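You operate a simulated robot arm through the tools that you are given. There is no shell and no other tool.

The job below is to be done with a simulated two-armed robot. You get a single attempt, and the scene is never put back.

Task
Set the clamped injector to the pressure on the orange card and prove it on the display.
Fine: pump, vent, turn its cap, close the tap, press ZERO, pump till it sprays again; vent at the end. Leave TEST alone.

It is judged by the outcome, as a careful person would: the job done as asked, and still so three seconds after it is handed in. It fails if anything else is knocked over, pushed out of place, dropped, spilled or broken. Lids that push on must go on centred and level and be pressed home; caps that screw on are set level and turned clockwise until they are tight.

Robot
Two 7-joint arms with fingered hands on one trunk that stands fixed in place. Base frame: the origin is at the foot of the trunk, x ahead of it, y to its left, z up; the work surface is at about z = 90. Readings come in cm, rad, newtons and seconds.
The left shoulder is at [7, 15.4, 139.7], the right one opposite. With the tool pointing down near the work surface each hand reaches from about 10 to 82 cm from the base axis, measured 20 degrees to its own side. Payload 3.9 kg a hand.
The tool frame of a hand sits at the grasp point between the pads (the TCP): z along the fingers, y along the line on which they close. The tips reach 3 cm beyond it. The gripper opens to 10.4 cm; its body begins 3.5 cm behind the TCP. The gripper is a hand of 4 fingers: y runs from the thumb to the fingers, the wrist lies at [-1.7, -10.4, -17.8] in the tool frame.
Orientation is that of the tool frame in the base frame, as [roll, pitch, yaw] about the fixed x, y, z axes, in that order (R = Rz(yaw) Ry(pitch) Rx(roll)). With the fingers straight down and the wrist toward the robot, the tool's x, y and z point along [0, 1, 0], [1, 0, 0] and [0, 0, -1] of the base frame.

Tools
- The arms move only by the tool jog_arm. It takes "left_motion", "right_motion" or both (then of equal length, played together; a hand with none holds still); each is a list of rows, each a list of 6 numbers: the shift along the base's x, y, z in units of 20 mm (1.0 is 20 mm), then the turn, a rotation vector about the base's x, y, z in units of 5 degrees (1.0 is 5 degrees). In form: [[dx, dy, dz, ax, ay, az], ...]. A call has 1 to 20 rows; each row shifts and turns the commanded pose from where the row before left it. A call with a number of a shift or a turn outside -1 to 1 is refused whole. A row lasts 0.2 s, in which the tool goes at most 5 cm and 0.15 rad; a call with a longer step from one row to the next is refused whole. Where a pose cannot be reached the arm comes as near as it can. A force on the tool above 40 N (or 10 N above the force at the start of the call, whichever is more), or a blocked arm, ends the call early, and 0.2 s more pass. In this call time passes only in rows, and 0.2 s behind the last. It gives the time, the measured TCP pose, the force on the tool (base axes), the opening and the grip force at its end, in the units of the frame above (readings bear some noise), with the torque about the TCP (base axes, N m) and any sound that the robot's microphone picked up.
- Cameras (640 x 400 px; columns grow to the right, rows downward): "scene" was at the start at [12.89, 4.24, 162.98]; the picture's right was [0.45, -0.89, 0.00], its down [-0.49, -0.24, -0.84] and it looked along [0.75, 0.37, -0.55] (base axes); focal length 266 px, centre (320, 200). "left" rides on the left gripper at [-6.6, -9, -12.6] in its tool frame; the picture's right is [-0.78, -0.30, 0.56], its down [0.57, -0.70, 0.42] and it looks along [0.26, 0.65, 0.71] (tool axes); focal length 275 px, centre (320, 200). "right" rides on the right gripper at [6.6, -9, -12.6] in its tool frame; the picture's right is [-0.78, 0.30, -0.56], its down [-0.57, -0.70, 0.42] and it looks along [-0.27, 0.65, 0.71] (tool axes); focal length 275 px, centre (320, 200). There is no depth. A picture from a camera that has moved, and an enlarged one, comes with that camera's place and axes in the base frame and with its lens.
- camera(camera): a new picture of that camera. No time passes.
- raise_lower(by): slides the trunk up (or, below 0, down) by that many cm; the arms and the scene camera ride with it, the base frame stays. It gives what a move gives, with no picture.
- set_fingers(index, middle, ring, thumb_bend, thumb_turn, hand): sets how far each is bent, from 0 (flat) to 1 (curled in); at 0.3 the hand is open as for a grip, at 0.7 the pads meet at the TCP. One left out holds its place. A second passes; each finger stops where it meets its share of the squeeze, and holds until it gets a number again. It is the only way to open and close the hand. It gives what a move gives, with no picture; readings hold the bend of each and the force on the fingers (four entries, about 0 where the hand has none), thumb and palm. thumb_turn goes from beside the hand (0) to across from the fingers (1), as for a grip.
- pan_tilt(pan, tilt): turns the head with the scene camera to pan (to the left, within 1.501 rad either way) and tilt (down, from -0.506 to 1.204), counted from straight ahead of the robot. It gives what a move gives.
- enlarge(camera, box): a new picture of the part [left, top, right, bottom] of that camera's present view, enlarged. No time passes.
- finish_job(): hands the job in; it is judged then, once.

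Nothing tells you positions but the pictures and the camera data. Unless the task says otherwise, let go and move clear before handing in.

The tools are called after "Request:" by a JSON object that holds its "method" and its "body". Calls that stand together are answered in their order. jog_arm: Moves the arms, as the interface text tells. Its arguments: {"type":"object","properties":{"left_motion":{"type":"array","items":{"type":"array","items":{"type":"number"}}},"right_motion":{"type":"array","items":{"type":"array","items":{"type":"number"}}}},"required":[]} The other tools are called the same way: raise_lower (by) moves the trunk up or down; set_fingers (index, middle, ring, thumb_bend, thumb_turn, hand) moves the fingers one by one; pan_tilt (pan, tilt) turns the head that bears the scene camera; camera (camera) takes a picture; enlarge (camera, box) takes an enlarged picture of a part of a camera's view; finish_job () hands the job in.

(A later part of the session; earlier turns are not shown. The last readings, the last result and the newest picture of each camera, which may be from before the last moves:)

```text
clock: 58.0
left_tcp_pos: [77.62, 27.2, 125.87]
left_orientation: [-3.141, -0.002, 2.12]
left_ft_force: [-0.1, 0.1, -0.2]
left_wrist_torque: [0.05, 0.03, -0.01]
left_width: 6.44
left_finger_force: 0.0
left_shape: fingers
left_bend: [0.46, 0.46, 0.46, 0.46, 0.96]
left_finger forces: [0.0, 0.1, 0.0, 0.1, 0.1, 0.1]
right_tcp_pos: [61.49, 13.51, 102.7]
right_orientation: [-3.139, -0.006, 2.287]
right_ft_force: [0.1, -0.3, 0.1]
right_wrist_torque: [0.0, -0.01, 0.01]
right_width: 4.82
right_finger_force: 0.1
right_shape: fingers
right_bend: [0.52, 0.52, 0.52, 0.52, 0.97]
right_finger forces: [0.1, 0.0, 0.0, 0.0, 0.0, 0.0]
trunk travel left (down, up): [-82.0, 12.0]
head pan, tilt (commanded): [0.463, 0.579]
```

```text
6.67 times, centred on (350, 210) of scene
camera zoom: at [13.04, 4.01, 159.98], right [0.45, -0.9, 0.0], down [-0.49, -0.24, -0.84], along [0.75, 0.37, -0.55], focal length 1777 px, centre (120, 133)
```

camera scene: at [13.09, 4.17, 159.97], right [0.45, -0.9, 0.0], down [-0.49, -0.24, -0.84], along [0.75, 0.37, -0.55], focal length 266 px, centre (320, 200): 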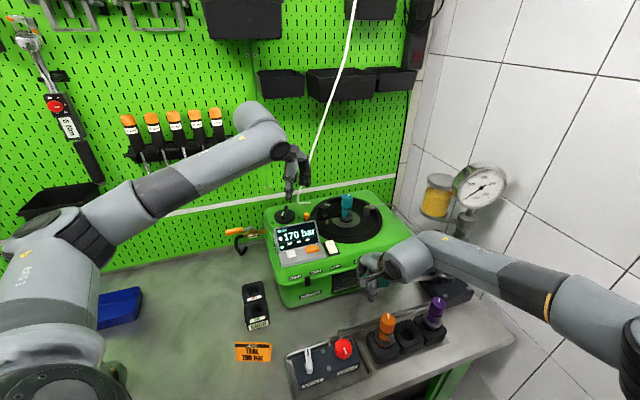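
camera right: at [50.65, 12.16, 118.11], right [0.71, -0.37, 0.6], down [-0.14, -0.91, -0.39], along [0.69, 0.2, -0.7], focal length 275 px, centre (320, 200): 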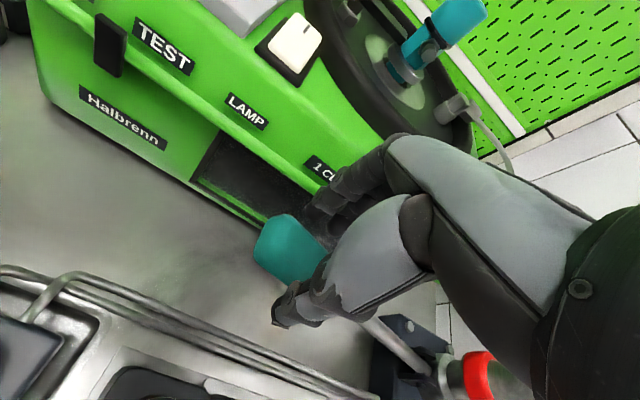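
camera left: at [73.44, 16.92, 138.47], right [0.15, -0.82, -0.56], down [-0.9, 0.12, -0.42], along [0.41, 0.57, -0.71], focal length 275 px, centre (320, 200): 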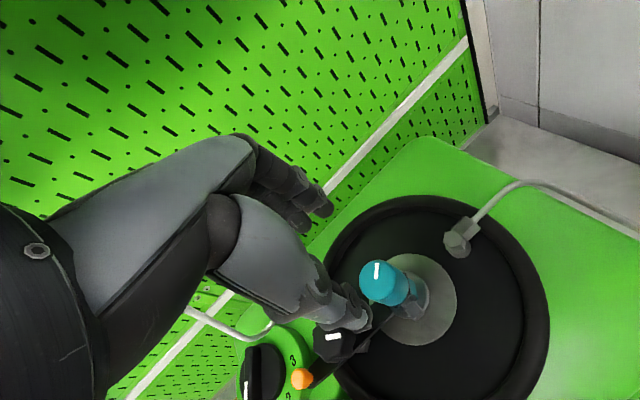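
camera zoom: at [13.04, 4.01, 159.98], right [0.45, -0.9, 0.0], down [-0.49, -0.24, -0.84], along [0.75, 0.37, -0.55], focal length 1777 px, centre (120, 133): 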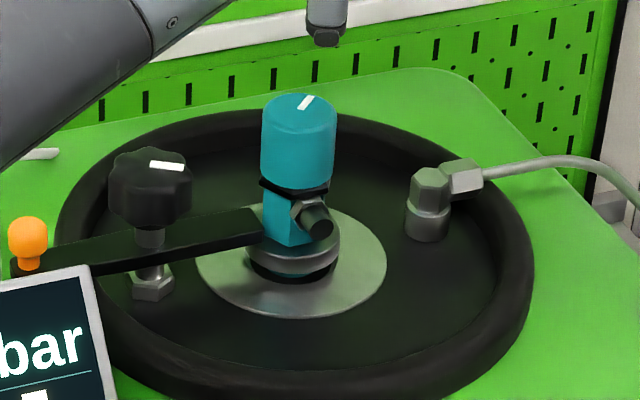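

The TCP is within a few mm above the cap's axis, and the cap's mark currently points along about -6° azimuth, nearly straight ahead. I'll go down part way and check that the fingers straddle it.

Request:
{"method": "jog_arm", "body": {"left_motion": [[0, 0, -1, 0, 0, 0], [0, 0, -1, 0, 0, 0], [0, 0, -1, 0, 0, 0], [0, 0, -0.7, 0, 0, 0]]}}

Request:
{"method": "camera", "body": {"camera": "left"}}

Request:
{"method": "enlarge", "body": {"camera": "scene", "box": [290, 150, 410, 240]}}

```text
clock: 59.0
left_tcp_pos: [77.39, 27.47, 118.41]
left_orientation: [-3.14, 0.0, 2.118]
left_ft_force: [-0.1, 0.0, 1.7]
left_wrist_torque: [0.01, 0.02, -0.01]
left_width: 6.45
left_finger_force: 0.0
left_shape: fingers
left_bend: [0.46, 0.46, 0.46, 0.46, 0.96]
left_finger forces: [0.1, 0.0, 0.1, 0.0, 0.0, 0.0]
right_tcp_pos: [61.36, 13.71, 102.73]
right_orientation: [-3.142, -0.006, 2.288]
right_ft_force: [0.0, -0.6, 0.8]
right_wrist_torque: [0.01, -0.03, 0.01]
right_width: 4.83
right_finger_force: 0.1
right_shape: fingers
right_bend: [0.52, 0.52, 0.52, 0.52, 0.97]
right_finger forces: [0.0, 0.0, 0.0, 0.0, 0.0, 0.0]
trunk travel left (down, up): [-82.0, 12.0]
head pan, tilt (commanded): [0.463, 0.579]
```

```text
taken
camera left: at [73.25, 17.29, 131.11], right [0.15, -0.82, -0.56], down [-0.9, 0.12, -0.42], along [0.42, 0.56, -0.71], focal length 275 px, centre (320, 200)
```

left: 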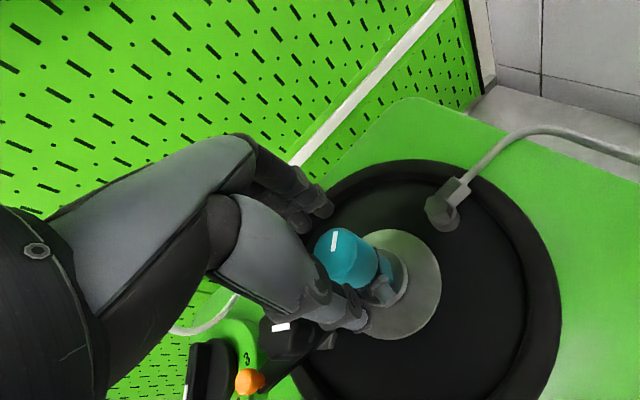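

```text
4.44 times, centred on (350, 195) of scene
camera zoom: at [12.92, 4.26, 159.98], right [0.45, -0.89, 0.0], down [-0.49, -0.24, -0.84], along [0.75, 0.37, -0.55], focal length 1184 px, centre (187, 222)
```

zoom: 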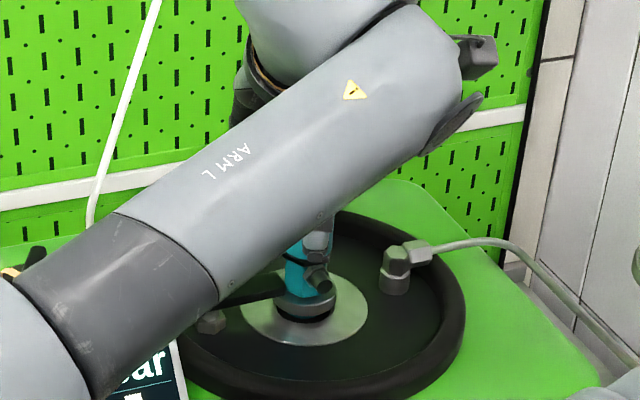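

Request:
{"method": "enlarge", "body": {"camera": "left", "box": [270, 180, 420, 350]}}

```text
2.35 times, centred on (345, 265) of left
camera zoom: at [73.25, 17.29, 131.11], right [0.15, -0.82, -0.56], down [-0.9, 0.12, -0.42], along [0.42, 0.56, -0.71], focal length 648 px, centre (261, 47)
```

zoom: 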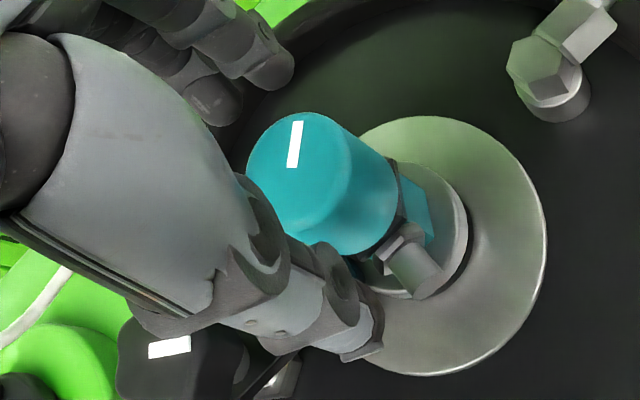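

Combining both heights, the cap centre is at (78.1, 27.4) with its top at z 115.2. I'll shift 0.7 cm forward, lower to TCP z 114.3, and close gently on the cap.

Request:
{"method": "jog_arm", "body": {"left_motion": [[0.33, -0.04, 0, 0, 0, 0], [0, 0, -0.7, 0, 0, 0], [0, 0, -0.7, 0, 0, 0], [0, 0, -0.62, 0, 0, 0]]}}

Request:
{"method": "enlarge", "body": {"camera": "left", "box": [250, 180, 420, 350]}}

```text
clock: 60.0
left_tcp_pos: [78.07, 27.18, 114.4]
left_orientation: [3.141, -0.003, 2.116]
left_ft_force: [-2.4, -1.2, 1.1]
left_wrist_torque: [-0.07, 0.08, 0.0]
left_width: 6.74
left_finger_force: 1.6
left_shape: fingers
left_bend: [0.46, 0.46, 0.46, 0.44, 0.96]
left_finger forces: [0.0, 0.0, 0.0, 0.0, 2.4, 0.0]
right_tcp_pos: [61.39, 13.56, 102.72]
right_orientation: [-3.14, -0.004, 2.289]
right_ft_force: [-0.6, -0.8, 0.2]
right_wrist_torque: [0.04, -0.03, 0.02]
right_width: 4.82
right_finger_force: 0.0
right_shape: fingers
right_bend: [0.52, 0.52, 0.52, 0.52, 0.97]
right_finger forces: [0.0, 0.0, 0.0, 0.0, 0.0, 0.0]
trunk travel left (down, up): [-82.0, 12.0]
head pan, tilt (commanded): [0.463, 0.579]
```

```text
2.35 times, centred on (335, 265) of left
camera zoom: at [73.86, 16.9, 127.12], right [0.15, -0.82, -0.56], down [-0.9, 0.12, -0.42], along [0.42, 0.56, -0.71], focal length 648 px, centre (285, 47)
```

zoom: 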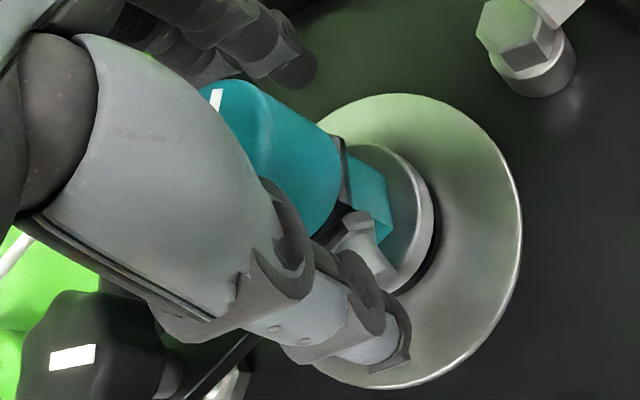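

The thumb brushes the injector's side nipple at 2.4 N. I'll raise about 1 cm so the fingertips stay above the nipple and clamp arm, and re-centre before closing on the cap itself.

Request:
{"method": "jog_arm", "body": {"left_motion": [[0, 0.02, 0.45, 0, 0, 0]]}}

Request:
{"method": "set_fingers", "body": {"hand": "left", "index": 0.58, "middle": 0.58, "ring": 0.58, "thumb_bend": 0.58}}

Request:
{"method": "enlarge", "body": {"camera": "left", "box": [250, 180, 420, 350]}}

```text
clock: 60.4
left_tcp_pos: [78.28, 27.44, 115.3]
left_orientation: [-3.141, 0.001, 2.12]
left_ft_force: [-0.7, -0.6, 0.0]
left_wrist_torque: [-0.02, 0.02, -0.02]
left_width: 6.67
left_finger_force: 0.6
left_shape: fingers
left_bend: [0.46, 0.46, 0.46, 0.44, 0.96]
left_finger forces: [0.1, 0.0, 0.0, 0.1, 0.8, 0.0]
right_tcp_pos: [61.39, 13.55, 102.59]
right_orientation: [-3.14, -0.005, 2.288]
right_ft_force: [-0.6, 0.6, -0.2]
right_wrist_torque: [0.01, 0.02, 0.01]
right_width: 4.85
right_finger_force: 0.0
right_shape: fingers
right_bend: [0.52, 0.52, 0.52, 0.52, 0.97]
right_finger forces: [0.0, 0.0, 0.1, 0.1, 0.1, 0.0]
trunk travel left (down, up): [-82.0, 12.0]
head pan, tilt (commanded): [0.463, 0.579]
```

```text
clock: 61.4
left_tcp_pos: [78.01, 27.42, 115.46]
left_orientation: [-3.141, 0.0, 2.119]
left_ft_force: [-3.5, 0.7, 4.5]
left_wrist_torque: [-0.08, 0.17, -0.03]
left_width: 4.1
left_finger_force: 2.2
left_shape: fingers
left_bend: [0.57, 0.57, 0.57, 0.54, 0.99]
left_finger forces: [0.0, 0.1, 0.0, 0.0, 4.9, 0.0]
right_tcp_pos: [61.13, 13.63, 102.89]
right_orientation: [-3.14, -0.002, 2.288]
right_ft_force: [-0.3, 0.3, -0.5]
right_wrist_torque: [0.03, 0.0, 0.02]
right_width: 4.84
right_finger_force: 0.1
right_shape: fingers
right_bend: [0.52, 0.52, 0.52, 0.52, 0.97]
right_finger forces: [0.0, 0.0, 0.0, 0.0, 0.0, 0.0]
trunk travel left (down, up): [-82.0, 12.0]
head pan, tilt (commanded): [0.463, 0.579]
```

```text
2.35 times, centred on (335, 265) of left
camera zoom: at [73.82, 17.09, 128.14], right [0.15, -0.82, -0.56], down [-0.9, 0.12, -0.43], along [0.42, 0.56, -0.71], focal length 648 px, centre (285, 47)
```

zoom: 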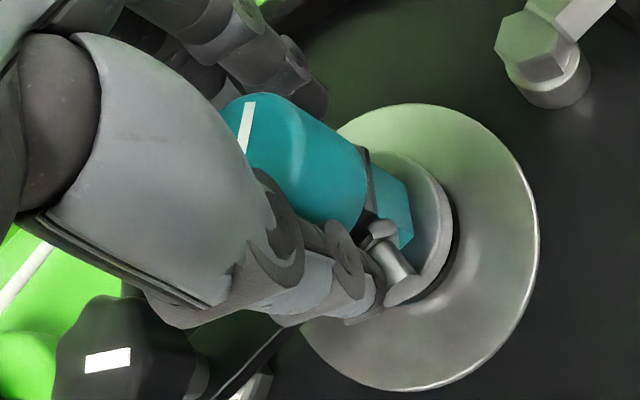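

The thumb still meets the nipple's nut on closing. I'll open, go up another 0.8 cm so only the cap's upper 2 cm is between the fingertips, and close again.

Request:
{"method": "set_fingers", "body": {"hand": "left", "index": 0.5, "middle": 0.5, "ring": 0.5, "thumb_bend": 0.46}}

Request:
{"method": "jog_arm", "body": {"left_motion": [[0, 0, 0.4, 0, 0, 0]]}}

Request:
{"method": "set_fingers", "body": {"hand": "left", "index": 0.64, "middle": 0.64, "ring": 0.64, "thumb_bend": 0.6}}

Request:
{"method": "enlarge", "body": {"camera": "left", "box": [250, 180, 420, 350]}}

```text
clock: 62.4
left_tcp_pos: [78.26, 27.41, 115.34]
left_orientation: [3.141, 0.001, 2.119]
left_ft_force: [0.6, 2.5, 3.2]
left_wrist_torque: [-0.01, 0.08, -0.05]
left_width: 5.69
left_finger_force: 1.8
left_shape: fingers
left_bend: [0.5, 0.5, 0.5, 0.47, 0.98]
left_finger forces: [0.0, 0.0, 0.0, 0.1, 3.7, 0.0]
right_tcp_pos: [61.26, 13.55, 102.71]
right_orientation: [-3.138, -0.002, 2.287]
right_ft_force: [0.4, -0.5, 0.0]
right_wrist_torque: [0.0, -0.01, 0.03]
right_width: 4.85
right_finger_force: 0.0
right_shape: fingers
right_bend: [0.52, 0.52, 0.52, 0.52, 0.97]
right_finger forces: [0.0, 0.0, 0.0, 0.0, 0.0, 0.0]
trunk travel left (down, up): [-82.0, 12.0]
head pan, tilt (commanded): [0.463, 0.579]
```

```text
clock: 62.8
left_tcp_pos: [78.21, 27.27, 116.02]
left_orientation: [-3.14, -0.004, 2.118]
left_ft_force: [-0.9, -0.6, -0.5]
left_wrist_torque: [0.0, 0.0, -0.02]
left_width: 5.86
left_finger_force: 0.1
left_shape: fingers
left_bend: [0.5, 0.5, 0.5, 0.46, 0.97]
left_finger forces: [0.0, 0.0, 0.0, 0.0, 0.0, 0.1]
right_tcp_pos: [61.37, 13.64, 102.7]
right_orientation: [-3.14, -0.006, 2.285]
right_ft_force: [-0.2, -0.4, -0.5]
right_wrist_torque: [-0.02, -0.01, 0.0]
right_width: 4.85
right_finger_force: 0.1
right_shape: fingers
right_bend: [0.52, 0.52, 0.52, 0.52, 0.97]
right_finger forces: [0.1, 0.0, 0.0, 0.0, 0.0, 0.1]
trunk travel left (down, up): [-82.0, 12.0]
head pan, tilt (commanded): [0.463, 0.579]
```

```text
clock: 63.8
left_tcp_pos: [78.17, 27.34, 116.17]
left_orientation: [-3.141, -0.001, 2.117]
left_ft_force: [-2.5, -2.6, 0.3]
left_wrist_torque: [-0.07, 0.04, 0.01]
left_width: 3.12
left_finger_force: 3.4
left_shape: fingers
left_bend: [0.63, 0.64, 0.64, 0.56, 0.98]
left_finger forces: [1.1, 0.1, 0.0, 0.1, 4.7, 0.0]
right_tcp_pos: [61.42, 13.57, 102.55]
right_orientation: [-3.139, -0.004, 2.286]
right_ft_force: [-0.1, 0.7, -1.2]
right_wrist_torque: [-0.02, 0.01, 0.03]
right_width: 4.85
right_finger_force: 0.2
right_shape: fingers
right_bend: [0.52, 0.52, 0.52, 0.52, 0.97]
right_finger forces: [0.0, 0.1, 0.0, 0.1, 0.0, 0.1]
trunk travel left (down, up): [-82.0, 12.0]
head pan, tilt (commanded): [0.463, 0.579]
```

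```text
2.35 times, centred on (335, 265) of left
camera zoom: at [73.92, 16.98, 128.81], right [0.15, -0.82, -0.56], down [-0.9, 0.12, -0.42], along [0.42, 0.56, -0.71], focal length 648 px, centre (285, 47)
```

zoom: 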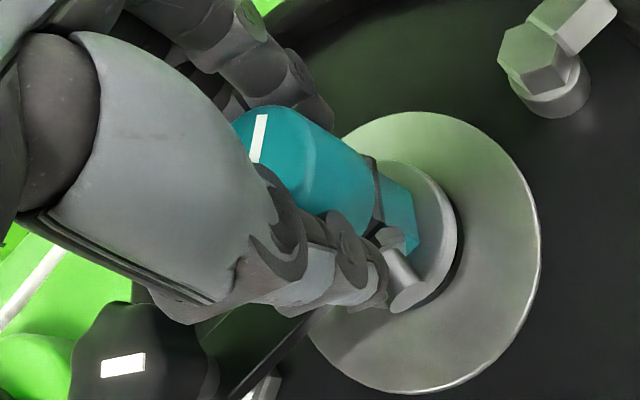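

Now the contact is on the cap: thumb 4.7 N, index 1.1 N. I'll shift 4 mm toward the thumb side to centre, and squeeze more firmly.

Request:
{"method": "jog_arm", "body": {"left_motion": [[-0.14, -0.1, 0, 0, 0, 0]]}}

Request:
{"method": "set_fingers", "body": {"hand": "left", "index": 0.72, "middle": 0.72, "ring": 0.72, "thumb_bend": 0.66}}

Request:
{"method": "enlarge", "body": {"camera": "left", "box": [250, 180, 420, 350]}}

```text
clock: 64.2
left_tcp_pos: [77.88, 27.26, 116.12]
left_orientation: [-3.141, 0.0, 2.118]
left_ft_force: [2.2, -1.6, 0.4]
left_wrist_torque: [-0.03, -0.06, -0.01]
left_width: 3.08
left_finger_force: 3.3
left_shape: fingers
left_bend: [0.62, 0.63, 0.64, 0.57, 0.98]
left_finger forces: [2.8, 1.0, 0.0, 0.0, 2.9, 0.0]
right_tcp_pos: [61.41, 13.72, 102.62]
right_orientation: [-3.141, -0.005, 2.288]
right_ft_force: [-1.0, 0.1, -0.3]
right_wrist_torque: [0.0, -0.01, -0.01]
right_width: 4.83
right_finger_force: 0.0
right_shape: fingers
right_bend: [0.52, 0.52, 0.52, 0.52, 0.97]
right_finger forces: [0.0, 0.0, 0.1, 0.0, 0.1, 0.0]
trunk travel left (down, up): [-82.0, 12.0]
head pan, tilt (commanded): [0.463, 0.579]
```

```text
clock: 65.2
left_tcp_pos: [78.15, 27.25, 116.03]
left_orientation: [-3.14, 0.0, 2.119]
left_ft_force: [6.0, 2.4, 0.9]
left_wrist_torque: [0.0, -0.12, 0.01]
left_width: 2.92
left_finger_force: 13.6
left_shape: fingers
left_bend: [0.61, 0.65, 0.72, 0.58, 0.98]
left_finger forces: [9.3, 7.6, 0.0, 0.1, 10.0, 0.0]
right_tcp_pos: [61.51, 13.61, 102.65]
right_orientation: [-3.138, -0.005, 2.288]
right_ft_force: [0.1, 0.0, 0.0]
right_wrist_torque: [-0.01, 0.02, -0.03]
right_width: 4.82
right_finger_force: 0.0
right_shape: fingers
right_bend: [0.52, 0.52, 0.52, 0.52, 0.97]
right_finger forces: [0.1, 0.0, 0.1, 0.0, 0.0, 0.0]
trunk travel left (down, up): [-82.0, 12.0]
head pan, tilt (commanded): [0.463, 0.579]
```

```text
2.35 times, centred on (335, 265) of left
camera zoom: at [73.8, 16.96, 128.7], right [0.15, -0.82, -0.56], down [-0.9, 0.12, -0.42], along [0.41, 0.56, -0.71], focal length 648 px, centre (285, 47)
```

zoom: 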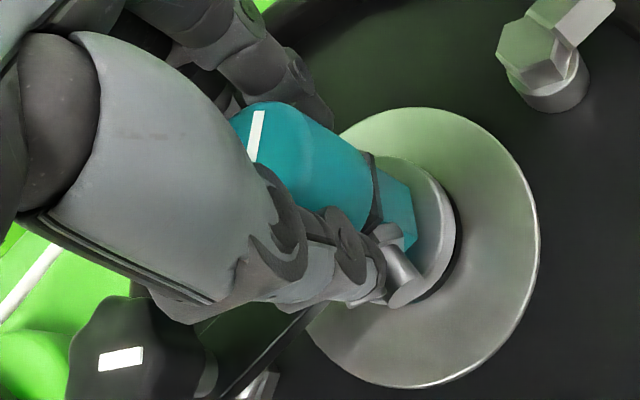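

I have a balanced grip: index 9 N, middle 8 N, thumb 10 N. Now I'll turn clockwise about the cap's axis by 40° and watch the torque and the mark.

Request:
{"method": "jog_arm", "body": {"left_motion": [[0.016, 0.007, 0, 0, 0, -1], [0.016, 0.007, 0, 0, 0, -1], [0.016, 0.007, 0, 0, 0, -1], [0.016, 0.007, 0, 0, 0, -1]]}}

Request:
{"method": "enlarge", "body": {"camera": "left", "box": [250, 180, 420, 350]}}

```text
clock: 66.2
left_tcp_pos: [78.15, 27.12, 115.99]
left_orientation: [-3.139, 0.0, 1.766]
left_ft_force: [5.4, 0.9, 2.2]
left_wrist_torque: [0.0, -0.09, 0.03]
left_width: 2.9
left_finger_force: 14.2
left_shape: fingers
left_bend: [0.61, 0.65, 0.72, 0.58, 0.97]
left_finger forces: [9.0, 7.4, 0.0, 0.1, 10.9, 0.0]
right_tcp_pos: [61.47, 13.7, 102.73]
right_orientation: [-3.138, -0.005, 2.288]
right_ft_force: [-0.5, 0.3, 0.2]
right_wrist_torque: [-0.02, 0.01, 0.0]
right_width: 4.83
right_finger_force: 0.0
right_shape: fingers
right_bend: [0.52, 0.52, 0.52, 0.52, 0.97]
right_finger forces: [0.0, 0.0, 0.0, 0.0, 0.0, 0.0]
trunk travel left (down, up): [-82.0, 12.0]
head pan, tilt (commanded): [0.463, 0.579]
```

```text
2.35 times, centred on (335, 265) of left
camera zoom: at [70.57, 18.92, 128.68], right [-0.14, -0.82, -0.56], down [-0.8, 0.43, -0.42], along [0.58, 0.39, -0.71], focal length 648 px, centre (285, 47)
```

zoom: 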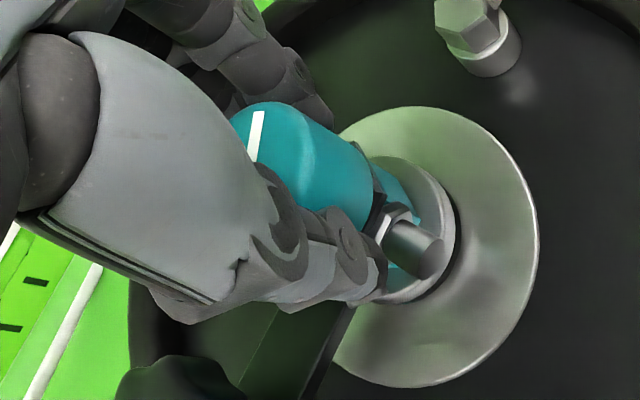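

The cap turns with the hand: the mark keeps its place in my grip, about 20° so far. I'll continue clockwise in small steps, watching the knob beside the thumb.

Request:
{"method": "jog_arm", "body": {"left_motion": [[0.016, 0.007, 0, 0, 0, -1], [0.016, 0.007, 0, 0, 0, -1], [0.016, 0.007, 0, 0, 0, -1], [0.016, 0.007, 0, 0, 0, -1]]}}

Request:
{"method": "camera", "body": {"camera": "left"}}

Request:
{"method": "enlarge", "body": {"camera": "scene", "box": [250, 120, 430, 260]}}

```text
clock: 67.2
left_tcp_pos: [78.33, 27.05, 116.09]
left_orientation: [-3.141, -0.003, 1.417]
left_ft_force: [0.7, -3.7, -0.2]
left_wrist_torque: [-0.08, 0.0, 0.05]
left_width: 2.96
left_finger_force: 12.7
left_shape: fingers
left_bend: [0.61, 0.66, 0.72, 0.58, 0.97]
left_finger forces: [8.0, 5.9, 0.0, 0.1, 12.1, 0.0]
right_tcp_pos: [61.44, 13.54, 102.57]
right_orientation: [-3.14, -0.006, 2.287]
right_ft_force: [-0.4, -0.5, 0.4]
right_wrist_torque: [0.0, 0.02, 0.0]
right_width: 4.83
right_finger_force: 0.1
right_shape: fingers
right_bend: [0.52, 0.52, 0.52, 0.52, 0.97]
right_finger forces: [0.0, 0.0, 0.0, 0.0, 0.0, 0.1]
trunk travel left (down, up): [-82.0, 12.0]
head pan, tilt (commanded): [0.463, 0.579]
```

```text
taken
camera left: at [68.32, 21.89, 128.69], right [-0.41, -0.72, -0.56], down [-0.61, 0.67, -0.42], along [0.68, 0.16, -0.71], focal length 275 px, centre (320, 200)
```

left: 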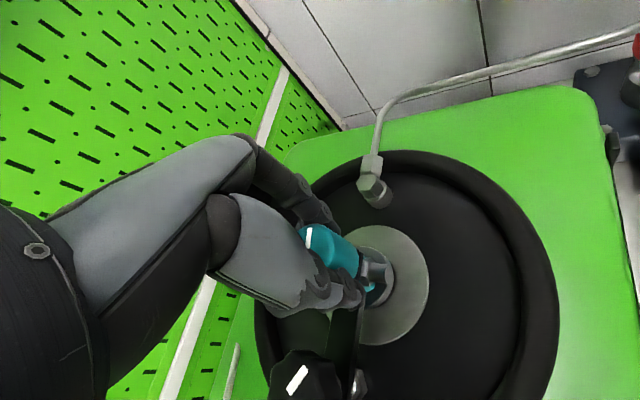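

```text
2.86 times, centred on (340, 190) of scene
camera zoom: at [12.96, 4.09, 159.98], right [0.45, -0.9, 0.0], down [-0.49, -0.24, -0.84], along [0.75, 0.37, -0.55], focal length 762 px, centre (263, 229)
```

zoom: 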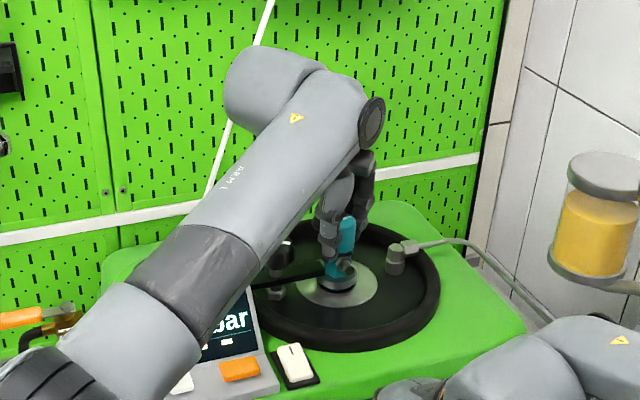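

That makes 40° so far with low forces and everything clear. Four more steps bring it to 60°.

Request:
{"method": "jog_arm", "body": {"left_motion": [[0.005, 0.015, 0, 0, 0, -1], [0.005, 0.015, 0, 0, 0, -1], [0.005, 0.015, 0, 0, 0, -1], [0.005, 0.015, 0, 0, 0, -1]]}}

Request:
{"method": "enlarge", "body": {"camera": "left", "box": [230, 180, 430, 380]}}

```text
clock: 68.2
left_tcp_pos: [78.27, 27.01, 115.97]
left_orientation: [-3.14, -0.002, 1.068]
left_ft_force: [0.3, -9.9, 0.6]
left_wrist_torque: [-0.19, -0.04, 0.1]
left_width: 2.96
left_finger_force: 12.2
left_shape: fingers
left_bend: [0.6, 0.66, 0.72, 0.58, 0.96]
left_finger forces: [9.8, 5.1, 0.0, 0.0, 9.7, 0.1]
right_tcp_pos: [61.38, 13.44, 102.61]
right_orientation: [-3.139, -0.008, 2.287]
right_ft_force: [-0.8, 0.3, 0.9]
right_wrist_torque: [0.01, 0.0, 0.0]
right_width: 4.84
right_finger_force: 0.0
right_shape: fingers
right_bend: [0.52, 0.52, 0.52, 0.52, 0.97]
right_finger forces: [0.0, 0.0, 0.0, 0.0, 0.0, 0.0]
trunk travel left (down, up): [-82.0, 12.0]
head pan, tilt (commanded): [0.463, 0.579]
```

```text
2.00 times, centred on (330, 280) of left
camera zoom: at [67.18, 25.53, 128.71], right [-0.63, -0.54, -0.56], down [-0.34, 0.84, -0.42], along [0.69, -0.08, -0.71], focal length 551 px, centre (300, 40)
```

zoom: 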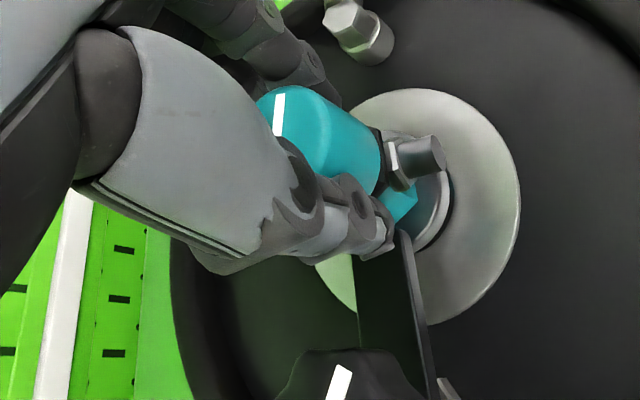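

The cap is turned 60° clockwise. I'll open the fingers and lift the left hand clear, then check the mark.

Request:
{"method": "set_fingers", "body": {"hand": "left", "index": 0.46, "middle": 0.46, "ring": 0.46, "thumb_bend": 0.46}}

Request:
{"method": "jog_arm", "body": {"left_motion": [[0, 0, 0.7, 0, 0, 0], [0, 0, 1, 0, 0, 0], [0, 0, 1, 0, 0, 0], [0, 0, 1, 0, 0, 0.5], [0, 0, 1, 0, 0, 0.8]]}}

Request:
{"method": "enlarge", "body": {"camera": "left", "box": [270, 180, 470, 380]}}

Request:
{"method": "camera", "body": {"camera": "scene"}}

```text
clock: 69.2
left_tcp_pos: [78.07, 27.52, 116.1]
left_orientation: [3.141, 0.0, 1.072]
left_ft_force: [-0.9, 0.4, -1.1]
left_wrist_torque: [-0.03, 0.02, 0.0]
left_width: 6.38
left_finger_force: 0.1
left_shape: fingers
left_bend: [0.46, 0.46, 0.46, 0.46, 0.97]
left_finger forces: [0.1, 0.0, 0.0, 0.0, 0.0, 0.1]
right_tcp_pos: [61.34, 13.81, 102.61]
right_orientation: [-3.139, -0.003, 2.287]
right_ft_force: [1.1, -0.7, 0.4]
right_wrist_torque: [-0.01, -0.01, 0.0]
right_width: 4.86
right_finger_force: 0.1
right_shape: fingers
right_bend: [0.52, 0.52, 0.52, 0.52, 0.97]
right_finger forces: [0.0, 0.0, 0.1, 0.0, 0.0, 0.0]
trunk travel left (down, up): [-82.0, 12.0]
head pan, tilt (commanded): [0.463, 0.579]
```

```text
clock: 70.3
left_tcp_pos: [78.09, 27.11, 125.55]
left_orientation: [-3.14, 0.001, 1.186]
left_ft_force: [-0.6, -0.2, 0.4]
left_wrist_torque: [-0.03, 0.0, 0.03]
left_width: 6.35
left_finger_force: 0.1
left_shape: fingers
left_bend: [0.46, 0.46, 0.46, 0.46, 0.97]
left_finger forces: [0.0, 0.0, 0.1, 0.0, 0.0, 0.1]
right_tcp_pos: [61.21, 13.73, 102.66]
right_orientation: [-3.139, -0.005, 2.288]
right_ft_force: [0.8, 0.4, -0.3]
right_wrist_torque: [0.0, 0.01, 0.03]
right_width: 4.86
right_finger_force: 0.0
right_shape: fingers
right_bend: [0.52, 0.52, 0.52, 0.52, 0.97]
right_finger forces: [0.0, 0.0, 0.0, 0.1, 0.1, 0.0]
trunk travel left (down, up): [-82.0, 12.0]
head pan, tilt (commanded): [0.463, 0.579]
```

```text
2.00 times, centred on (370, 280) of left
camera zoom: at [67.21, 24.47, 138.14], right [-0.57, -0.61, -0.56], down [-0.43, 0.79, -0.42], along [0.7, 0.0, -0.71], focal length 551 px, centre (220, 40)
```

zoom: 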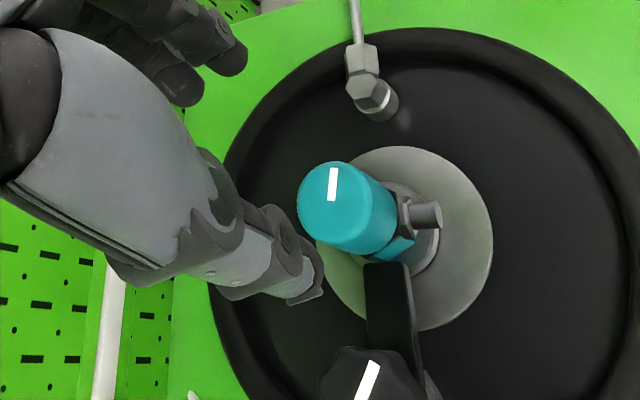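

```text
taken
camera scene: at [12.85, 4.2, 159.99], right [0.45, -0.89, 0.0], down [-0.49, -0.24, -0.84], along [0.75, 0.37, -0.55], focal length 266 px, centre (320, 200)
```

scene: 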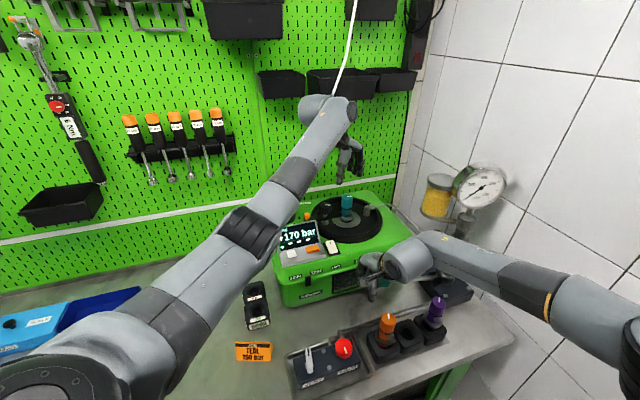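

The mark moved from about -6° to about -62°, so the turn took. Now I'll bring the left hand back, forming the single index finger, to close the VENT tap.

Request:
{"method": "set_fingers", "body": {"hand": "left", "index": 0.55, "middle": 1.0, "ring": 1.0, "thumb_bend": 0.0, "thumb_turn": 0.0}}

Request:
{"method": "jog_arm", "body": {"left_motion": [[-1, 0.1, 0, 0, 0, -0.2], [-1, 0.1, 0, 0, 0, -0.4], [-1, 0.1, 0, 0, 0, -0.4], [-1, 0.1, 0, 0, 0, -0.4], [-1, 0.1, 0, 0, 0, -0.4], [-1, 0.1, 0, 0, 0, -0.4], [-1, 0.1, 0, 0, 0, -0.4], [-1, 0.1, 0, 0, 0, -0.4], [-1, 0.1, 0, 0, 0, -0.4], [-1, 0.1, 0, 0, 0, -0.4], [-1, 0.1, 0, 0, 0, -0.4], [-1, 0, 0, 0, 0, -0.4], [-1, -0.1, 0, 0, 0, -0.4], [-1, -0.1, 0, 0, 0, -0.4], [-1, -0.1, 0, 0, 0, -0.4]]}}

Request:
{"method": "camera", "body": {"camera": "scene"}}

```text
clock: 71.3
left_tcp_pos: [78.08, 27.22, 125.48]
left_orientation: [-3.139, 0.001, 1.184]
left_ft_force: [0.0, -0.6, 0.3]
left_wrist_torque: [-0.03, 0.07, -0.02]
left_width: 14.08
left_finger_force: 0.0
left_shape: fingers
left_bend: [0.55, 1.0, 1.0, 0.0, 0.0]
left_finger forces: [0.0, 0.1, 0.1, 0.0, 0.0, 0.0]
right_tcp_pos: [61.39, 13.66, 102.67]
right_orientation: [-3.139, -0.005, 2.289]
right_ft_force: [-0.6, 0.4, 1.3]
right_wrist_torque: [0.03, 0.0, -0.01]
right_width: 4.81
right_finger_force: 0.0
right_shape: fingers
right_bend: [0.52, 0.52, 0.52, 0.52, 0.97]
right_finger forces: [0.0, 0.1, 0.1, 0.1, 0.0, 0.0]
trunk travel left (down, up): [-82.0, 12.0]
head pan, tilt (commanded): [0.463, 0.579]
```

```text
clock: 74.5
left_tcp_pos: [47.99, 28.91, 125.61]
left_orientation: [3.14, 0.0, 0.678]
left_ft_force: [0.2, -0.4, 0.1]
left_wrist_torque: [-0.01, -0.02, -0.03]
left_width: 14.11
left_finger_force: 0.1
left_shape: fingers
left_bend: [0.55, 1.0, 1.0, 0.0, 0.0]
left_finger forces: [0.0, 0.0, 0.0, 0.0, 0.0, 0.0]
right_tcp_pos: [61.32, 13.71, 102.79]
right_orientation: [-3.139, -0.005, 2.288]
right_ft_force: [-0.5, -0.8, 0.5]
right_wrist_torque: [-0.02, 0.02, -0.02]
right_width: 4.82
right_finger_force: 0.0
right_shape: fingers
right_bend: [0.52, 0.52, 0.52, 0.52, 0.97]
right_finger forces: [0.0, 0.0, 0.0, 0.0, 0.1, 0.0]
trunk travel left (down, up): [-82.0, 12.0]
head pan, tilt (commanded): [0.463, 0.579]
```

```text
taken
camera scene: at [12.78, 4.26, 159.99], right [0.45, -0.89, 0.0], down [-0.49, -0.24, -0.84], along [0.75, 0.37, -0.55], focal length 266 px, centre (320, 200)
```

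scene: 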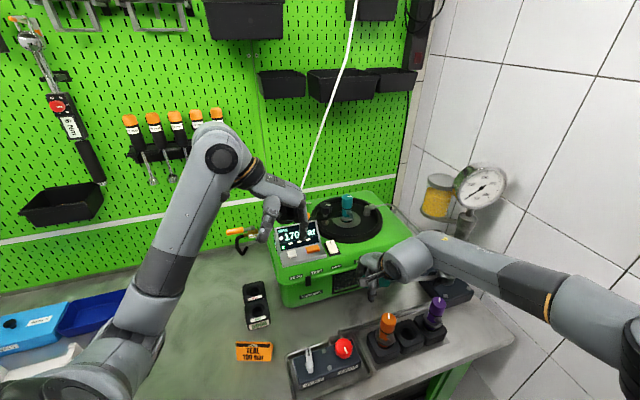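

The left hand is back over the front with a clear view. Now down to the vent, aiming the index tip at the same start spot beside the handle.

Request:
{"method": "jog_arm", "body": {"left_motion": [[-0.46, -0.13, -0.93, 0, 0, -0.154], [-0.46, -0.13, -0.93, 0, 0, -0.154], [-0.46, -0.13, -0.93, 0, 0, -0.154], [-0.46, -0.13, -0.93, 0, 0, -0.154], [-0.46, -0.13, -0.93, 0, 0, -0.154], [-0.46, -0.13, -0.93, 0, 0, -0.154], [-0.46, -0.13, -0.93, 0, 0, -0.154], [-0.46, -0.13, -0.93, 0, 0, -0.154], [-0.46, -0.13, -0.93, 0, 0, -0.154], [-0.46, -0.13, -0.9, 0, 0, -0.154]]}}

Request:
{"method": "enlarge", "body": {"camera": "scene", "box": [240, 290, 400, 390]}}

```text
clock: 76.8
left_tcp_pos: [39.08, 26.32, 106.96]
left_orientation: [-3.14, -0.003, 0.544]
left_ft_force: [0.1, -0.3, 0.2]
left_wrist_torque: [-0.02, -0.01, -0.03]
left_width: 14.07
left_finger_force: 0.1
left_shape: fingers
left_bend: [0.55, 1.0, 1.0, 0.0, 0.0]
left_finger forces: [0.1, 0.1, 0.1, 0.1, 0.0, 0.0]
right_tcp_pos: [61.34, 13.61, 102.65]
right_orientation: [-3.138, -0.002, 2.289]
right_ft_force: [0.1, -0.3, 0.1]
right_wrist_torque: [0.0, -0.01, 0.01]
right_width: 4.83
right_finger_force: 0.1
right_shape: fingers
right_bend: [0.52, 0.52, 0.52, 0.52, 0.97]
right_finger forces: [0.0, 0.1, 0.1, 0.0, 0.0, 0.1]
trunk travel left (down, up): [-82.0, 12.0]
head pan, tilt (commanded): [0.463, 0.579]
```

```text
4.00 times, centred on (320, 340) of scene
camera zoom: at [12.85, 4.24, 159.99], right [0.45, -0.89, 0.0], down [-0.49, -0.24, -0.84], along [0.75, 0.37, -0.55], focal length 1066 px, centre (320, -360)
```

zoom: 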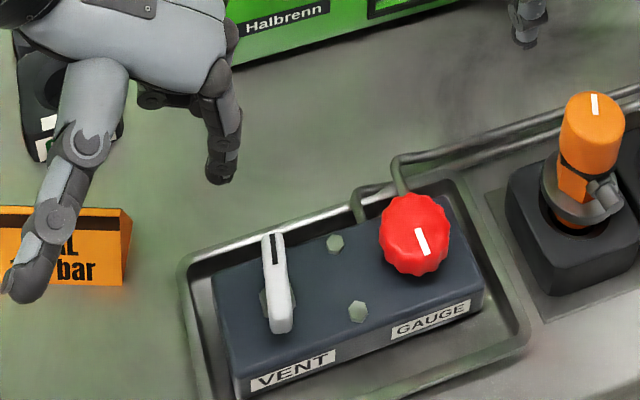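

The handle stands across, mark end toward the tester. I'll lower the finger on its left side and sweep the mark end clockwise back along the block.

Request:
{"method": "jog_arm", "body": {"left_motion": [[-0.28, -0.17, -0.86, 0, 0, 0], [-0.27, -0.16, -0.86, 0, 0, 0], [0, 0, -0.86, 0, 0, 0], [0, 0, -0.86, 0, 0, 0], [0, 0, -0.84, 0, 0, 0]]}}

Request:
{"method": "enlarge", "body": {"camera": "scene", "box": [240, 290, 400, 390]}}

```text
clock: 78.0
left_tcp_pos: [38.1, 25.78, 98.4]
left_orientation: [-3.141, 0.001, 0.545]
left_ft_force: [1.2, 0.6, 0.0]
left_wrist_torque: [-0.01, -0.01, 0.02]
left_width: 14.06
left_finger_force: 0.1
left_shape: fingers
left_bend: [0.55, 1.0, 1.0, 0.0, 0.0]
left_finger forces: [0.1, 0.1, 0.0, 0.0, 0.1, 0.1]
right_tcp_pos: [61.33, 13.65, 102.63]
right_orientation: [-3.14, -0.006, 2.287]
right_ft_force: [1.0, 0.6, -0.6]
right_wrist_torque: [0.02, 0.01, -0.01]
right_width: 4.83
right_finger_force: 0.0
right_shape: fingers
right_bend: [0.52, 0.52, 0.52, 0.52, 0.97]
right_finger forces: [0.1, 0.1, 0.0, 0.1, 0.0, 0.1]
trunk travel left (down, up): [-82.0, 12.0]
head pan, tilt (commanded): [0.463, 0.579]
```

```text
4.00 times, centred on (320, 340) of scene
camera zoom: at [12.89, 4.25, 159.99], right [0.45, -0.89, 0.0], down [-0.49, -0.24, -0.84], along [0.75, 0.37, -0.55], focal length 1066 px, centre (320, -360)
```

zoom: 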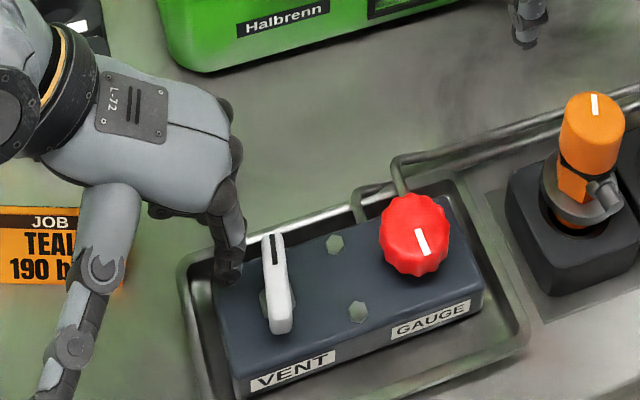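

The finger is placed left of the handle. Sweeping the first half now.

Request:
{"method": "jog_arm", "body": {"left_motion": [[0.42, -0.25, 0, 0, 0, 0], [0.31, -0.07, 0, 0, 0, 0], [0.28, -0.16, 0, 0, 0, 0], [0.23, -0.23, 0, 0, 0, 0]]}}

Request:
{"method": "enlarge", "body": {"camera": "scene", "box": [240, 290, 400, 390]}}

```text
clock: 79.0
left_tcp_pos: [40.59, 24.23, 98.31]
left_orientation: [3.141, 0.001, 0.544]
left_ft_force: [0.2, 1.7, 0.6]
left_wrist_torque: [0.02, 0.02, 0.01]
left_width: 13.99
left_finger_force: 0.8
left_shape: fingers
left_bend: [0.56, 1.0, 1.0, 0.0, 0.0]
left_finger forces: [1.7, 0.0, 0.0, 0.1, 0.0, 0.0]
right_tcp_pos: [61.34, 13.62, 102.61]
right_orientation: [-3.138, -0.006, 2.287]
right_ft_force: [0.9, 0.2, 0.1]
right_wrist_torque: [-0.01, -0.04, -0.01]
right_width: 4.83
right_finger_force: 0.1
right_shape: fingers
right_bend: [0.52, 0.52, 0.52, 0.52, 0.97]
right_finger forces: [0.0, 0.0, 0.1, 0.1, 0.0, 0.0]
trunk travel left (down, up): [-82.0, 12.0]
head pan, tilt (commanded): [0.463, 0.579]
```

```text
4.00 times, centred on (320, 340) of scene
camera zoom: at [12.95, 4.25, 159.98], right [0.45, -0.89, 0.0], down [-0.49, -0.24, -0.84], along [0.75, 0.37, -0.55], focal length 1066 px, centre (320, -360)
```

zoom: 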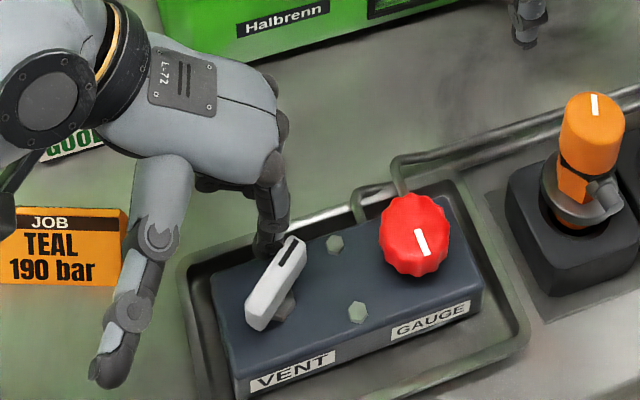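

It's turning back. I'll continue the sweep to bring the handle in line with the block.

Request:
{"method": "jog_arm", "body": {"left_motion": [[0.16, -0.28, 0, 0, 0, 0], [0.08, -0.32, 0, 0, 0, 0], [0, -0.3, 0, 0, 0, 0]]}}

Request:
{"method": "enlarge", "body": {"camera": "scene", "box": [240, 290, 400, 390]}}

```text
clock: 79.8
left_tcp_pos: [41.01, 22.61, 98.43]
left_orientation: [3.141, -0.001, 0.545]
left_ft_force: [3.7, 6.3, 1.2]
left_wrist_torque: [0.05, -0.05, 0.16]
left_width: 13.87
left_finger_force: 3.5
left_shape: fingers
left_bend: [0.58, 1.0, 1.0, 0.0, 0.0]
left_finger forces: [7.4, 0.0, 0.0, 0.0, 0.0, 0.1]
right_tcp_pos: [61.4, 13.81, 102.48]
right_orientation: [-3.138, -0.003, 2.288]
right_ft_force: [-0.6, -0.8, 0.4]
right_wrist_torque: [0.01, -0.08, -0.06]
right_width: 4.85
right_finger_force: 0.4
right_shape: fingers
right_bend: [0.52, 0.53, 0.52, 0.52, 0.97]
right_finger forces: [0.0, 1.5, 0.1, 0.0, 0.3, 0.0]
trunk travel left (down, up): [-82.0, 12.0]
head pan, tilt (commanded): [0.463, 0.579]
```

```text
4.00 times, centred on (320, 340) of scene
camera zoom: at [13.03, 4.46, 159.97], right [0.45, -0.89, 0.0], down [-0.49, -0.25, -0.84], along [0.75, 0.37, -0.55], focal length 1066 px, centre (320, -360)
```

zoom: 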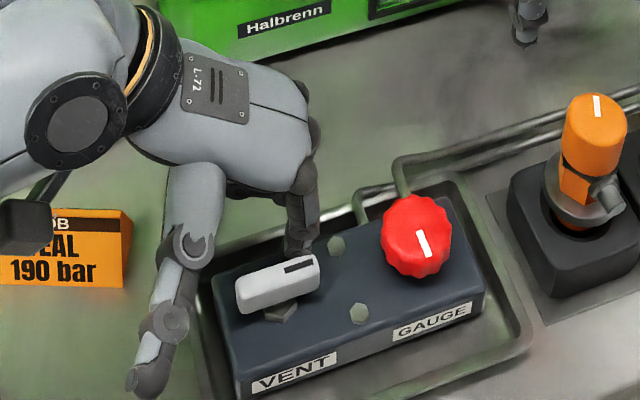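

The handle is back in line and firmly at its stop. I'll back the finger off, rise, and move over toward the ZERO button.

Request:
{"method": "jog_arm", "body": {"left_motion": [[0, 0.35, 0, 0, 0, 0], [0, 0, 0.9, 0, 0, 0], [0, 0, 0.9, 0, 0, 0], [0.3, 0.3, 0.95, 0, 0, 0], [0.45, 0.4, 0.98, 0, 0, 0], [0.5, 0.45, 0.98, 0, 0, 0], [0.5, 0.45, 0.98, 0, 0, 0], [0.5, 0.45, 0.98, 0, 0, 0], [0.5, 0.45, 0.98, 0, 0, 0], [0.5, 0.45, 0.98, 0, 0, 0], [0.5, 0.45, 0.98, 0, 0, 0], [0.5, 0.45, 0.98, 0, 0, 0], [0.5, 0.45, 0.98, 0, 0, 0]]}}

Request:
{"method": "enlarge", "body": {"camera": "scene", "box": [240, 290, 400, 390]}}

Request:
{"method": "jog_arm", "body": {"left_motion": [[0, 0, 0, 0, 0, 0.98], [0, 0, 0, 0, 0, 0.98], [0, 0, 0, 0, 0, 0.98], [0, 0, 0, 0, 0, 0.98], [0, 0, 0, 0, 0, 0.98], [0, 0, 0, 0, 0, 0.98], [0, 0, 0, 0, 0, 0.98], [0, 0, 0, 0, 0, 0.98], [0, 0, 0, 0, 0, 0.98], [0, 0, 0, 0, 0, 0.98], [0, 0, 0, 0, 0, 0.98], [0, 0, 0, 0, 0, 0.98], [0, 0, 0, 0, 0, 0.98], [0, 0, 0, 0, 0, 0.98], [0, 0, 0, 0, 0, 0.98], [0, 0, 0, 0, 0, 0.98]]}}

Request:
{"method": "camera", "body": {"camera": "scene"}}

Request:
{"method": "camera", "body": {"camera": "left"}}

```text
clock: 82.5
left_tcp_pos: [50.32, 31.78, 121.46]
left_orientation: [-3.14, 0.0, 0.542]
left_ft_force: [-0.3, -0.2, -0.1]
left_wrist_torque: [-0.01, -0.02, 0.0]
left_width: 14.08
left_finger_force: 0.1
left_shape: fingers
left_bend: [0.55, 1.0, 1.0, 0.0, 0.0]
left_finger forces: [0.0, 0.0, 0.0, 0.0, 0.0, 0.1]
right_tcp_pos: [61.37, 13.64, 102.7]
right_orientation: [-3.14, -0.005, 2.289]
right_ft_force: [0.8, 0.3, -0.1]
right_wrist_torque: [0.03, 0.01, -0.03]
right_width: 4.84
right_finger_force: 0.0
right_shape: fingers
right_bend: [0.52, 0.52, 0.52, 0.52, 0.97]
right_finger forces: [0.1, 0.1, 0.0, 0.0, 0.0, 0.0]
trunk travel left (down, up): [-82.0, 12.0]
head pan, tilt (commanded): [0.463, 0.579]
```

```text
4.00 times, centred on (320, 340) of scene
camera zoom: at [12.97, 4.23, 159.98], right [0.45, -0.89, 0.0], down [-0.49, -0.24, -0.84], along [0.75, 0.37, -0.55], focal length 1066 px, centre (320, -360)
```

zoom: 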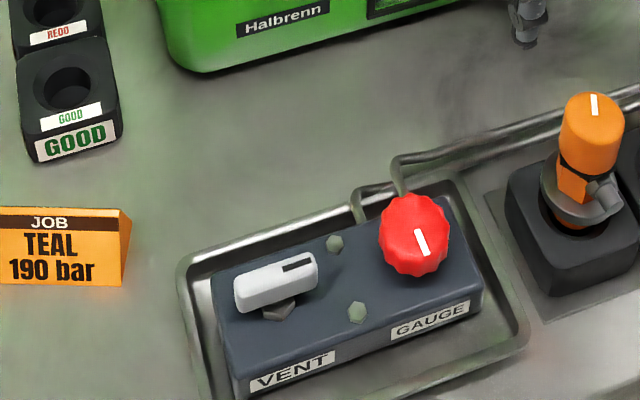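

```text
clock: 86.0
left_tcp_pos: [50.52, 31.77, 121.62]
left_orientation: [3.141, -0.001, 1.912]
left_ft_force: [0.7, 0.3, 0.4]
left_wrist_torque: [-0.01, 0.03, 0.0]
left_width: 14.06
left_finger_force: 0.1
left_shape: fingers
left_bend: [0.55, 1.0, 1.0, 0.0, 0.0]
left_finger forces: [0.0, 0.0, 0.1, 0.1, 0.0, 0.1]
right_tcp_pos: [61.35, 13.58, 102.63]
right_orientation: [-3.14, -0.006, 2.288]
right_ft_force: [0.2, 0.2, 0.4]
right_wrist_torque: [0.0, -0.03, -0.03]
right_width: 4.83
right_finger_force: 0.0
right_shape: fingers
right_bend: [0.52, 0.52, 0.52, 0.52, 0.97]
right_finger forces: [0.1, 0.1, 0.0, 0.0, 0.1, 0.0]
trunk travel left (down, up): [-82.0, 12.0]
head pan, tilt (commanded): [0.463, 0.579]
```

```text
taken
camera scene: at [12.94, 4.2, 159.98], right [0.45, -0.89, 0.0], down [-0.49, -0.24, -0.84], along [0.75, 0.37, -0.55], focal length 266 px, centre (320, 200)
```

scene: 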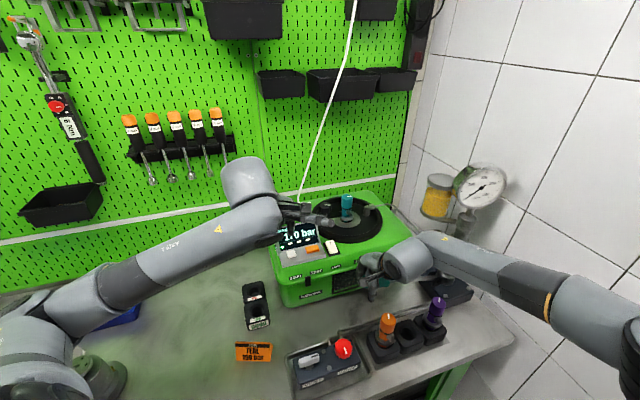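

```text
taken
camera left: at [44.2, 22.53, 134.16], right [-0.02, -0.83, -0.56], down [-0.85, 0.3, -0.42], along [0.52, 0.47, -0.71], focal length 275 px, centre (320, 200)
```

left: 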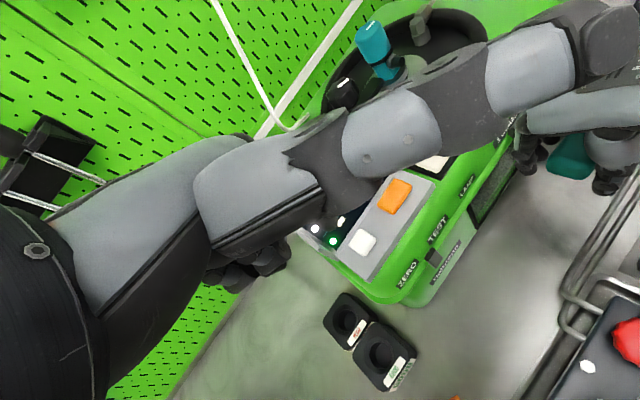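

The tap is closed and nothing else has moved. ZERO shows at about (55.1, 33.2, 110). I'll move the index tip above it and check before pressing.

Request:
{"method": "jog_arm", "body": {"left_motion": [[0.25, 0.2, -0.8, 0, 0, 0], [0.25, 0.2, -0.8, 0, 0, 0], [0.2, 0.15, -0.8, 0, 0, 0], [0, 0, -0.6, 0, 0, 0]]}}

Request:
{"method": "enlarge", "body": {"camera": "scene", "box": [250, 190, 350, 280]}}

Request:
{"method": "enlarge", "body": {"camera": "left", "box": [250, 150, 430, 310]}}

```text
clock: 87.0
left_tcp_pos: [51.86, 32.85, 115.5]
left_orientation: [-3.141, -0.003, 1.913]
left_ft_force: [-0.5, -1.0, 0.0]
left_wrist_torque: [0.03, 0.01, -0.01]
left_width: 14.01
left_finger_force: 0.1
left_shape: fingers
left_bend: [0.55, 1.0, 1.0, 0.0, 0.0]
left_finger forces: [0.0, 0.0, 0.1, 0.0, 0.1, 0.1]
right_tcp_pos: [61.31, 13.7, 102.71]
right_orientation: [-3.14, -0.005, 2.289]
right_ft_force: [-0.3, -0.6, 0.3]
right_wrist_torque: [-0.02, 0.0, -0.02]
right_width: 4.84
right_finger_force: 0.0
right_shape: fingers
right_bend: [0.52, 0.52, 0.52, 0.52, 0.97]
right_finger forces: [0.1, 0.0, 0.0, 0.0, 0.0, 0.1]
trunk travel left (down, up): [-82.0, 12.0]
head pan, tilt (commanded): [0.463, 0.579]
```

```text
4.44 times, centred on (300, 235) of scene
camera zoom: at [12.89, 4.25, 159.99], right [0.45, -0.89, 0.0], down [-0.49, -0.24, -0.84], along [0.75, 0.37, -0.55], focal length 1184 px, centre (409, 44)
```

zoom: 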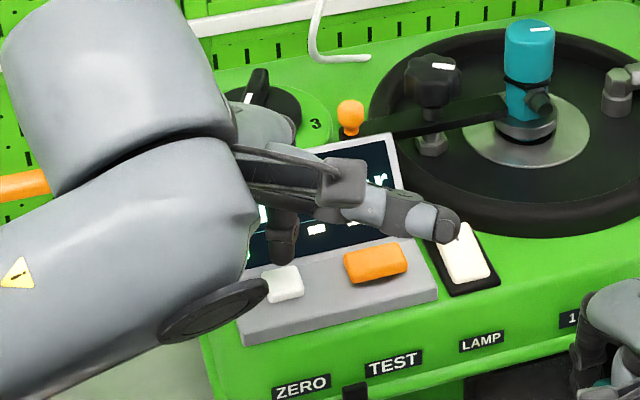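

```text
2.50 times, centred on (340, 230) of left
camera zoom: at [45.52, 23.65, 128.15], right [-0.02, -0.83, -0.56], down [-0.85, 0.31, -0.42], along [0.52, 0.47, -0.71], focal length 688 px, centre (270, 125)
```

zoom: 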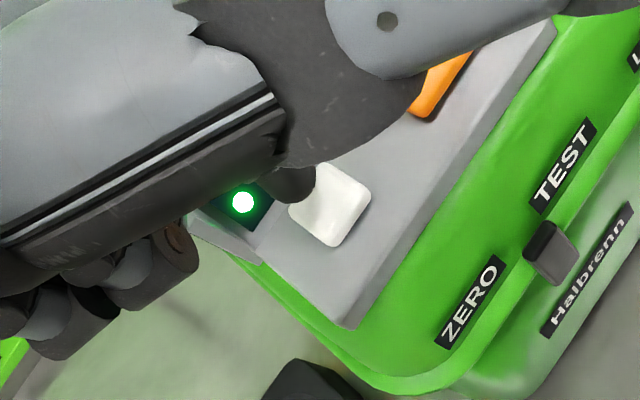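

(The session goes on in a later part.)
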